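You operate a simulated robot arm through the tools that you are given. There is no shell and no other tool. Be economical: measure what you need, move in short steps, check, and stop when the job is done.

Carry out the task below with a simulated robot arm. There is one attempt and no reset: what you move stays moved.

TASK
Put one of the small bottles from the middle of the stone top on the blue dish there.

It is judged by the outcome, as a careful person would: the job done as asked, and still so three seconds after it is handed in. It fails if anything else is knocked over, pushed out of place, dropped, spilled or broken.

THE ROBOT
A 7-joint arm with a two-finger parallel gripper, fixed in place. Base frame: the origin is at the foot of the arm, x ahead of it, y to its left, z up; the work surface is at about z = 0. Lengths are in m, angles in rad, forces in N, time in s.
With the tool pointing down near the work surface it reaches from about 0.24 to 0.62 m from the base axis. Its first joint turns from -1.152 to 1.152 rad. Payload 2.6 kg.
Tool frame: the origin (TCP) lies between the finger pads and is the grasp point; the fingertips stand 0.03 m ahead of it; z points along the fingers, y is the line along which they close. The gripper opens to 0.094 m. The fingers are 0.028 m wide and 0.01 m thick; the gripper's body (0.05 by 0.096 m) begins 0.055 m behind the TCP.
Orientation is that of the tool frame in the base frame, as a unit quaternion [w, x, y, z]. With the fingers straight down and closing along the base's y, the tool's x points along the base's -x, its y along +y and its z along -z.

THE INTERFACE
- The arm moves only by the tool servo_tool. Its argument "rows" is a list of rows, each a list of 3 entries, a list of its own where there are three numbers: the shift along the tool's x, y, z in cm, then the turn about the tool's z in rad, then the opening in per cent of the stroke, from 0 (shut) to 100 (fully open). In form: [[[x, y, z], spin, jaw], ...]. A call has 1 to 12 rows; each row shifts and turns the commanded pose from where the row before left it, along the tool's axes as they then stand. A row lasts 0.2 s, in which the tool goes at most 0.05 m and 0.15 rad; a call with a longer step from one row to the next is refused whole, and so is a gripper value outside its range. A pose out of reach is approached as far as the arm can. The call stops where the force on the tool passes 40 N (or 10 N more than at its start, if that is more) or the arm is blocked; 0.2 s more then pass. The fingers move at their own pace (about 0.072 m/s each) and stop on an object; they squeeze with about 37 N. The grip force told is the motor's: it shows also when the fingers shut on nothing. Time passes only in rows, and 0.2 s behind the last, so rows that do not move let the fingers close. It gives the time, the measured TCP pose, the force on the tool (base axes), the opening and the grip force at its end, in the units of the frame above (readings bear some noise).
- Cameras (640 x 400 px; columns grow to the right, rows downward): "scene" is fixed at [0.0299, 0.4301, 0.5593]; the picture's right is [-0.82, -0.57, 0.00], its down [-0.35, 0.50, -0.80] and it looks along [0.46, -0.65, -0.61] (base axes); focal length 354 px, centre (320, 200). "wrist" rides on the gripper at [-0.037, 0, -0.058] in the tool frame; the picture's right is [0.00, -1.00, 0.00], its down [0.97, 0.00, -0.24] and it looks along [0.24, 0.00, 0.97] (tool axes); focal length 218 px, centre (320, 200).
- capture(camera): a new picture of that camera. No time passes.
- measure_at(camera, pixels): for up to 12 pixels [column, row] of the newest picture of that camera ("zoom" is the newest enlarged one), the place [x, y, z] in the base frame of the surface seen there, good to about 0.002 m. No time passes.
- close_up(camera, box): a new picture of the part [left, top, right, bottom] of that camera's present view, enlarged. No time passes.
- sign_off(): hands the job in; it is judged then, once.

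Work in short steps. Measure before you move; look again where a grasp or a placing could have gone wrong, and mend it. You have 60 turns and 26 pictures in all, the two below and enlarged ones among them. Open the gripper and draw the arm clear of the work before you hand the job in, unless the task says otherwise; then end with one line.

The tools are called after ">>>" as a command line: name --argument value ..., lists and objects as JSON in quotes. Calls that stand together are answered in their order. servo_tool: Moves the arm, as the interface text tells. Its arguments: {"type":"object","properties":{"rows":{"type":"array"}},"required":["rows"]} The other tools are called the same way: capture (camera) takes a picture; measure_at (camera, pixels) gives the place of the surface under pixels of a picture; close_up (camera, box) takes an enlarged picture of a part of a camera's view; sign_off () hands the job in.

At the start:

```text
t: 0.0
ee_pos: [0.3738, 0.1376, 0.2681]
orientation: [0.0, 0.001, 1.0, 0.0]
wrist_force: [0.7, -0.4, 0.5]
gripper_width: 0.0939
grasp_force: 0.1
```

scene: 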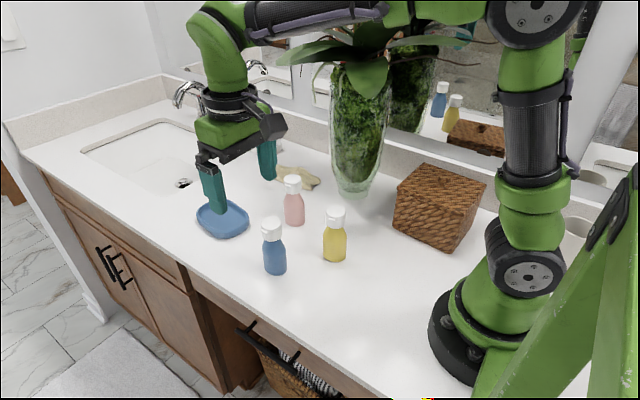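
wrist: 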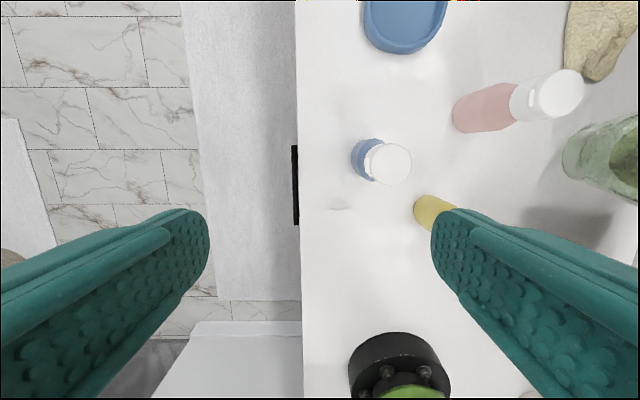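

The scene shows blue (275,250), yellow (335,240) and pink (294,207) bottles and the dish at (222,218). I measure them.

>>> measure_at --camera "scene" --pixels '[[275, 255], [272, 222], [272, 238], [335, 245], [336, 212], [294, 210], [292, 181], [222, 225], [198, 215], [248, 222], [225, 203], [222, 237]]'

>>> close_up --camera "scene" --box '[180, 150, 380, 290]'

```text
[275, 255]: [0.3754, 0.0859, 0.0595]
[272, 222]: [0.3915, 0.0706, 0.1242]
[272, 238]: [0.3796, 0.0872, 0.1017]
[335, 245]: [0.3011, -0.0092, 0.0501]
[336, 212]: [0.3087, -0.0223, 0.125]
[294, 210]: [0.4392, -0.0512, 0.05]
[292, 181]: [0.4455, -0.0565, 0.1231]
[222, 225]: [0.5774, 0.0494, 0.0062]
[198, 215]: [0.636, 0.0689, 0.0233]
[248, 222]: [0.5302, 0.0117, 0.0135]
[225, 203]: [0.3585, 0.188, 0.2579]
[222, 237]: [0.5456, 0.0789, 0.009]
```

```text
2.86 times, centred on (280, 220) of scene
```

zoom: 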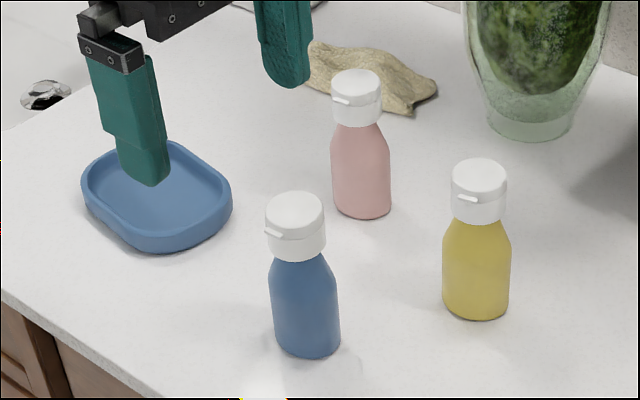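

Blue bottle axis is about (0.390, 0.069), top z 0.125; its flip tab faces about +y, so closing along x is better. I check the plant's extent and dish, while the arm will be rotated.

>>> measure_at --camera "scene" --pixels '[[287, 52], [310, 75], [370, 75], [355, 50], [335, 90], [355, 185], [440, 55], [310, 185], [282, 180], [205, 228], [240, 206], [232, 225]]'

>>> servo_tool --rows '[[[0, 0, 0], 0.14, 100], [[0, 0, 0], 0.14, 100], [[0, 0, 0], 0.14, 100], [[0, 0, 0], 0.14, 100], [[0, 0, 0], 0.14, 100], [[0, 0, 0], 0.14, 100], [[0, 0, 0], 0.14, 100], [[0, 0, 0], 0.14, 100], [[0, 0, 0], 0.15, 100], [[0, 0, 0], 0.15, 100], [[0, 0, 0], 0.15, 100]]'

```text
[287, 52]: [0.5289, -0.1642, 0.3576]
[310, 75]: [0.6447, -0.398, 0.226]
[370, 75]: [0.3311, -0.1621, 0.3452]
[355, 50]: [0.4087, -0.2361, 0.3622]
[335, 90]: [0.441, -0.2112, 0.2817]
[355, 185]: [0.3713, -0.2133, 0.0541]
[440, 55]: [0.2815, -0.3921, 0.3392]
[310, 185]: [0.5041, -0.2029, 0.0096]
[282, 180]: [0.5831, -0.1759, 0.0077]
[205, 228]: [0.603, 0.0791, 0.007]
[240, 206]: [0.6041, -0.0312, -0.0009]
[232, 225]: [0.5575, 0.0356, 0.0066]
```

```text
t: 2.4
ee_pos: [0.3728, 0.1375, 0.268]
orientation: [0.0, 0.708, 0.706, 0.0]
wrist_force: [0.6, 0.2, -0.3]
gripper_width: 0.0939
grasp_force: 0.1
```

Tool x is now base +y, tool y is base +x. Move above the blue bottle at the present height and look.

>>> servo_tool --rows '[[[-2.3, 0.6, 0], 0, 100], [[-2.3, 0.6, 0], 0, 100], [[-2.2, 0.5, 0], 0, 100], [[0, 0, 2], 0, 100], [[0, 0, 2], 0, 100]]'

>>> capture --camera "wrist"

>>> capture --camera "scene"

```text
t: 3.6
ee_pos: [0.3898, 0.0704, 0.2287]
orientation: [0.0, 0.706, 0.708, 0.0]
wrist_force: [0.4, -0.5, 0.4]
gripper_width: 0.094
grasp_force: 0.1
```

```text
22 pictures are left
```

wrist: 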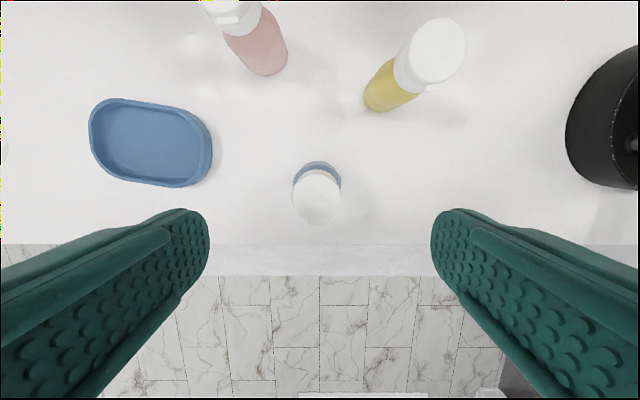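

```text
21 pictures are left
```

scene: 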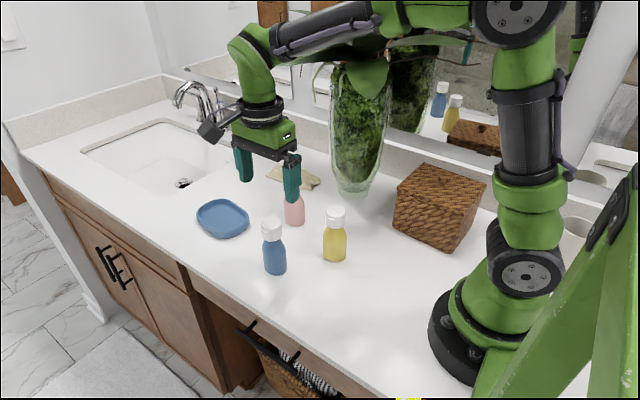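

Cap is at (317,197), right where the tool axis projects. Measure cap edges and dish edges.

>>> measure_at --camera "wrist" --pixels '[[317, 196], [296, 196], [338, 196], [317, 176], [317, 217], [150, 145], [93, 135], [209, 150], [150, 104], [150, 181], [110, 145], [190, 150]]'

>>> close_up --camera "wrist" --box '[260, 150, 380, 225]'

```text
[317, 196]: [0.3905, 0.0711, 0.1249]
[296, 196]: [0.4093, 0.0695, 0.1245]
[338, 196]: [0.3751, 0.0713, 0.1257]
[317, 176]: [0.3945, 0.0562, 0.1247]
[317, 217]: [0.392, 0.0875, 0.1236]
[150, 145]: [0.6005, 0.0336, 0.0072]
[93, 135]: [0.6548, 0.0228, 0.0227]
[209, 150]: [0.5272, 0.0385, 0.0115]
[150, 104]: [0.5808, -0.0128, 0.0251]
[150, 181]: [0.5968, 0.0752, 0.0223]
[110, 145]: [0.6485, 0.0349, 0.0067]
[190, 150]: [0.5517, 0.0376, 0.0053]
```

```text
5.33 times, centred on (320, 188) of wrist
```

zoom: 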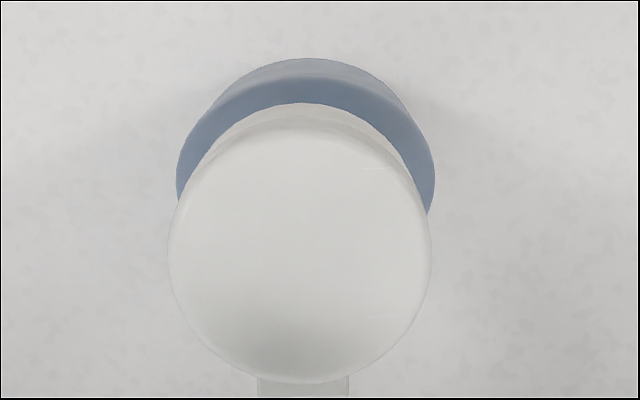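

Tab confirmed at +y; cap centre (0.392,0.0715), dish floor centre ≈ (0.593,0.035,0.007). Descend so the pads straddle the cap.

>>> servo_tool --rows '[[[0.1, 0.2, 2], 0, 100], [[0, 0, 2.5], 0, 100], [[0, 0, 2.5], 0, 100], [[0, 0, 2.5], 0, 100], [[0, 0, 2], 0, 100], [[0, 0, 1], 0, 100], [[0, 0, 0], 0, 100]]'

>>> capture --camera "scene"

```text
t: 5.2
ee_pos: [0.3917, 0.0682, 0.103]
orientation: [-0.001, 0.707, 0.707, 0.001]
wrist_force: [0.4, -1.9, 0.1]
gripper_width: 0.0938
grasp_force: 0.0
```

```text
19 pictures are left
```

scene: 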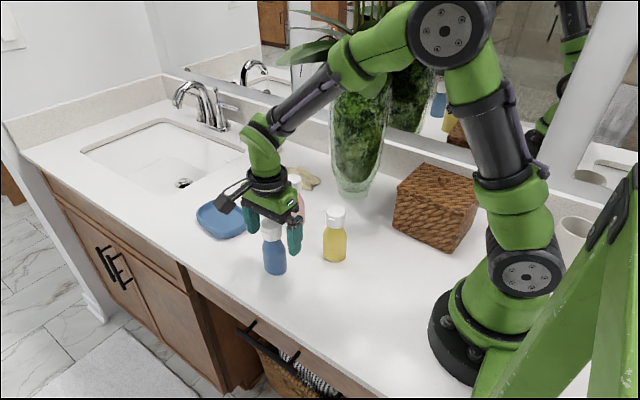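

A small sideways force of -1.9 N and a 3 mm y offset; look closer for contact before closing.

>>> close_up --camera "scene" --box '[200, 160, 360, 285]'

>>> capture --camera "wrist"

>>> servo_tool --rows '[[[0, 0, 0], 0, 100]]'

```text
3.20 times, centred on (280, 222) of scene
```

zoom: 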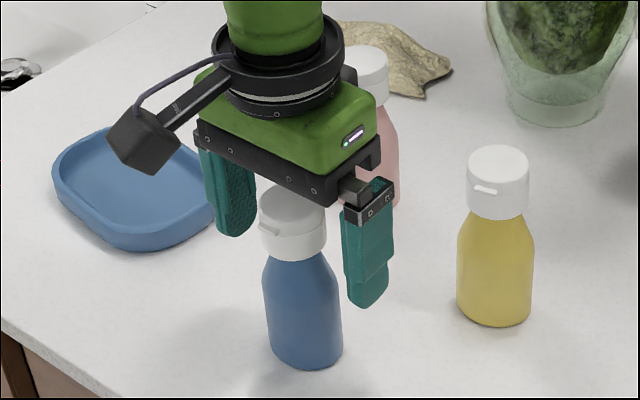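

```text
17 pictures are left
```

wrist: 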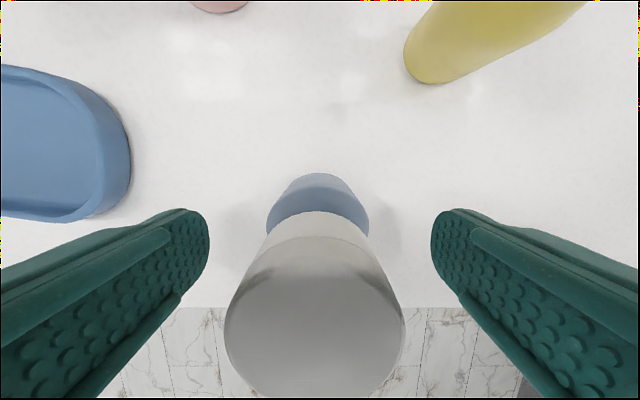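

```text
t: 5.6
ee_pos: [0.3916, 0.0697, 0.1026]
orientation: [0.0, 0.707, 0.707, 0.0]
wrist_force: [0.0, 0.3, -0.4]
gripper_width: 0.094
grasp_force: 0.0
```

Force has gone (transient), nothing touching, and the cap is centred between the pads. Close.

>>> servo_tool --rows '[[[0.1, 0, 0], 0, 60], [[0, 0, 0], 0, 20], [[0, 0, 0], 0, 20], [[0, 0, 0], 0, 20], [[0, 0, 0], 0, 20]]'

>>> close_up --camera "scene" --box '[200, 160, 360, 285]'

```text
t: 6.8
ee_pos: [0.3916, 0.0707, 0.1039]
orientation: [0.0, 0.708, 0.707, 0.0]
wrist_force: [0.8, 0.1, 1.5]
gripper_width: 0.0425
grasp_force: 37.1
```

```text
3.20 times, centred on (280, 222) of scene
```

zoom: 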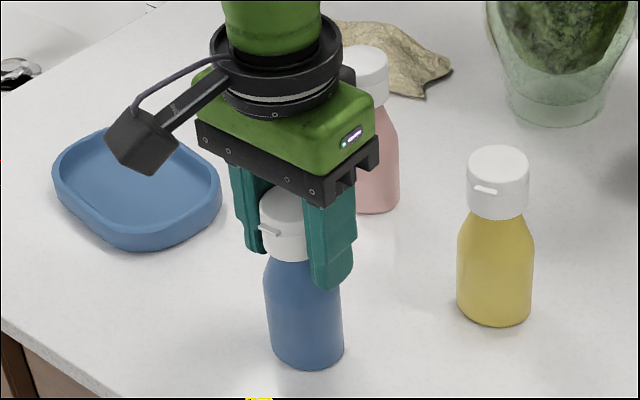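

Width 0.0425 with a slight upward push suggests the tips may bear on the shoulder. I reopen, rise 0.9 cm and regrip on the cap.

>>> servo_tool --rows '[[[0, 0, 0], 0, 75], [[0, 0, 0], 0, 75], [[0, 0, -0.9], 0, 75], [[0, 0, 0], 0, 75], [[0, 0, 0], 0, 20], [[0, 0, 0], 0, 20], [[0, 0, 0], 0, 20], [[0, 0, 0], 0, 20]]'

```text
t: 8.6
ee_pos: [0.3916, 0.0721, 0.1111]
orientation: [0.001, 0.707, 0.707, 0.0]
wrist_force: [1.3, 0.6, 1.4]
gripper_width: 0.0379
grasp_force: 36.6
```

Width is 0.038, the cap diameter, so it is a clean cap grip. Lift gently and check.

>>> servo_tool --rows '[[[0, 0, -0.5], 0, 20], [[0, 0, -1], 0, 20], [[0, 0, -1.5], 0, 20], [[0, 0, -1.5], 0, 20], [[0, 0, -1], 0, 20], [[0, 0, 0], 0, 20]]'

>>> capture --camera "scene"

```text
t: 10.0
ee_pos: [0.3914, 0.0719, 0.1676]
orientation: [0.001, 0.707, 0.707, 0.0]
wrist_force: [0.1, -0.2, -0.7]
gripper_width: 0.0381
grasp_force: 37.1
```

```text
15 pictures are left
```

scene: 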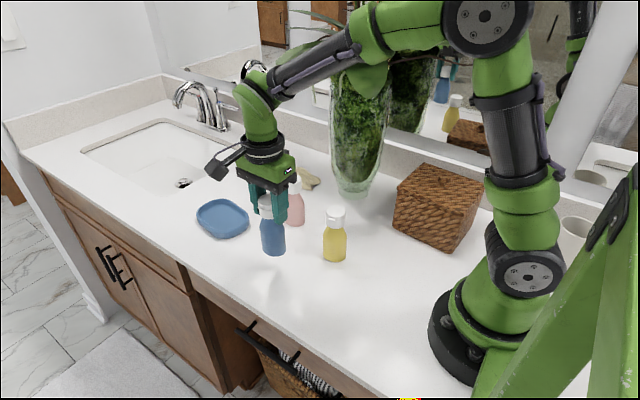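

The bottle hangs upright with its base about 5.5 cm up. Carry it at this height to over the dish (0.590, 0.035).

>>> servo_tool --rows '[[[-0.2, 1.2, 0], 0, 20], [[-0.4, 2.2, 0], 0, 20], [[-0.5, 2.5, 0], 0, 20], [[-0.5, 2.5, 0], 0, 20], [[-0.5, 2.5, 0], 0, 20], [[-0.5, 2.5, 0], 0, 20], [[-0.5, 2.5, 0], 0, 20], [[-0.4, 2.2, 0], 0, 20], [[-0.2, 1.7, 0], 0, 20], [[0, 0, 0], 0, 20], [[0, 0, 0], 0, 20]]'

>>> capture --camera "scene"

>>> capture --camera "wrist"

```text
t: 12.4
ee_pos: [0.5905, 0.0348, 0.1671]
orientation: [0.0, 0.707, 0.707, -0.001]
wrist_force: [0.2, 0.7, -1.6]
gripper_width: 0.038
grasp_force: 36.9
```

```text
14 pictures are left
```

scene: 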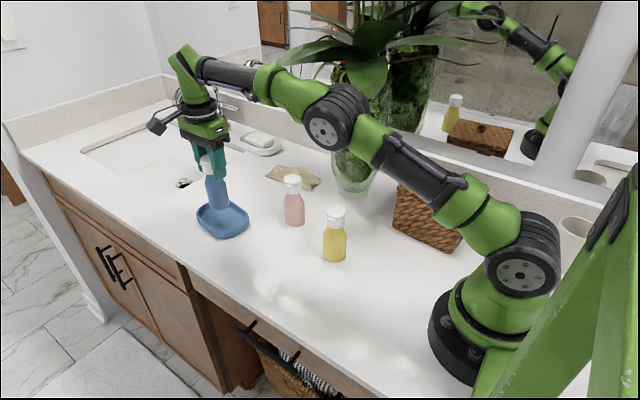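

```text
13 pictures are left
```

wrist: 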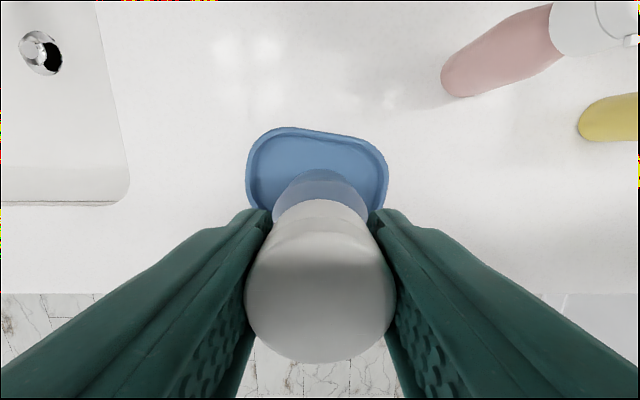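

Bottle is centred over the dish. Lower 4.2 cm, then feel for the floor in small steps.

>>> servo_tool --rows '[[[0, 0, 1], 0, 20], [[0, 0, 1.2], 0, 20], [[0, 0, 1], 0, 20], [[0, 0, 0.7], 0, 20], [[0, 0, 0.4], 0, 20], [[0, 0, 0], 0, 20]]'

>>> close_up --camera "scene" --box '[150, 130, 310, 255]'

```text
t: 13.8
ee_pos: [0.5907, 0.0364, 0.1238]
orientation: [0.0, 0.707, 0.707, -0.001]
wrist_force: [0.5, -0.2, -0.2]
gripper_width: 0.038
grasp_force: 37.1
```

```text
3.20 times, centred on (230, 192) of scene
```

zoom: 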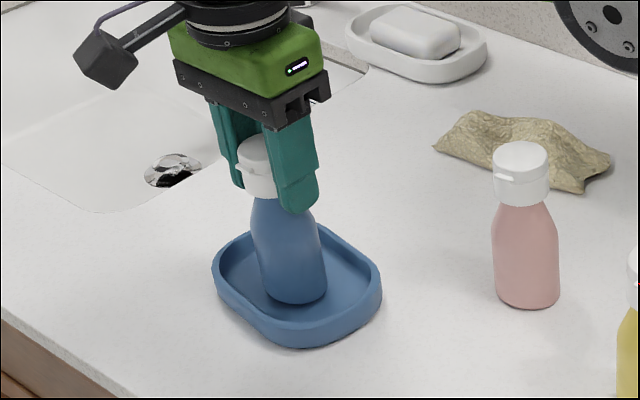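

Nearly down, no contact yet. Continue in 1.5 mm steps.

>>> servo_tool --rows '[[[0, 0, 0.15], 0, 20], [[0, 0, 0.15], 0, 20], [[0, 0, 0.15], 0, 20], [[0, 0, 0], 0, 20]]'

```text
t: 14.8
ee_pos: [0.5891, 0.0357, 0.1191]
orientation: [0.0, 0.707, 0.707, 0.001]
wrist_force: [0.4, -0.2, -0.5]
gripper_width: 0.0381
grasp_force: 36.4
```

>>> servo_tool --rows '[[[0, 0, 0.1], 0, 20], [[0, 0, 0.1], 0, 20], [[0, 0, 0], 0, 20]]'

>>> close_up --camera "scene" --box '[190, 170, 270, 250]'

```text
t: 15.6
ee_pos: [0.5886, 0.0351, 0.1192]
orientation: [0.002, 0.707, 0.707, 0.002]
wrist_force: [-4.1, 0.6, 12.8]
gripper_width: 0.0379
grasp_force: 36.9
```

```text
5.00 times, centred on (230, 210) of scene
```

zoom: 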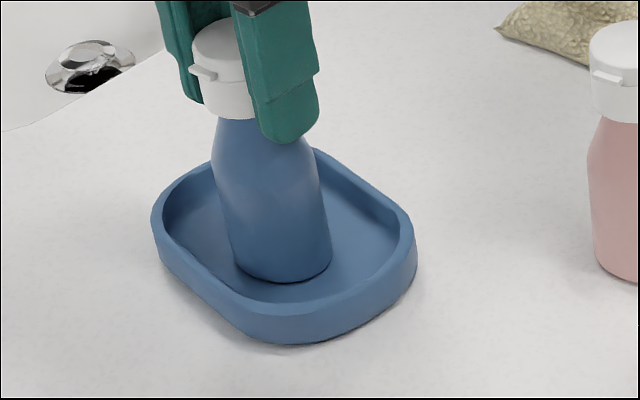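

Contact at 12.8 N: the base rests on the dish floor, upright. Ease up 1 mm to take off the load, then open.

>>> servo_tool --rows '[[[0, 0, -0.1], 0, 20], [[0, 0, 0], 0, 20], [[0, 0, 0], 0, 45], [[0, 0, 0], 0, 60], [[0, 0, 0], 0, 85], [[0, 0, 0], 0, 85]]'

>>> close_up --camera "scene" --box '[150, 130, 310, 255]'

```text
t: 17.0
ee_pos: [0.5903, 0.0354, 0.1188]
orientation: [0.0, 0.707, 0.707, 0.0]
wrist_force: [-0.2, 0.2, 0.0]
gripper_width: 0.0798
grasp_force: 0.1
```

```text
3.20 times, centred on (230, 192) of scene
```

zoom: 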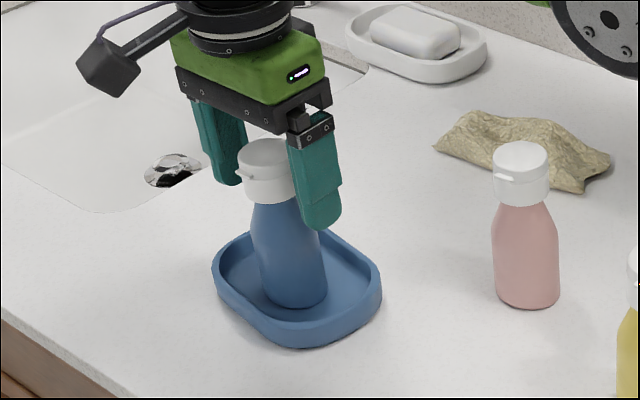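

The bottle stands freely. Rise straight up and draw back.

>>> servo_tool --rows '[[[0, 0, -0.8], 0, 85], [[0, 0, -1.5], 0, 85], [[0, 0, -2.5], 0, 85], [[0, 0, -3], 0, 85], [[0, 0, -3], 0, 85], [[0, 0, -2], 0, 85], [[0, -3, 0], 0, 85], [[0, -3, 0], 0, 85], [[0, -3, 0], 0, 85], [[0, -3, 0], 0, 85], [[0, 0, 0], 0, 85]]'

>>> capture --camera "scene"

```text
t: 19.4
ee_pos: [0.4578, 0.0488, 0.2402]
orientation: [0.0, 0.707, 0.707, 0.0]
wrist_force: [0.3, 1.1, 0.2]
gripper_width: 0.0798
grasp_force: 0.1
out of reach, approached as far as the arm can: row 5, 6
```

```text
9 pictures are left
```

scene: 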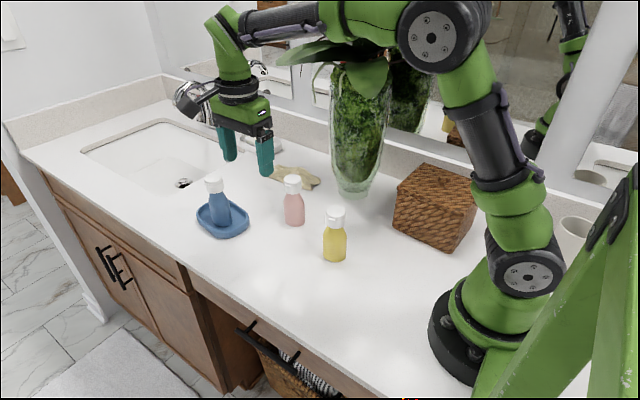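

The blue bottle stands upright in the dish at (217,205). The pink and yellow bottles are where they were, and the arm is clear and open, so I hand the job in.

>>> sign_off

```text
The job is handed in.
```

The small blue bottle is standing upright on the blue dish, nothing else was moved, and the job is handed in with the gripper open and the arm clear.
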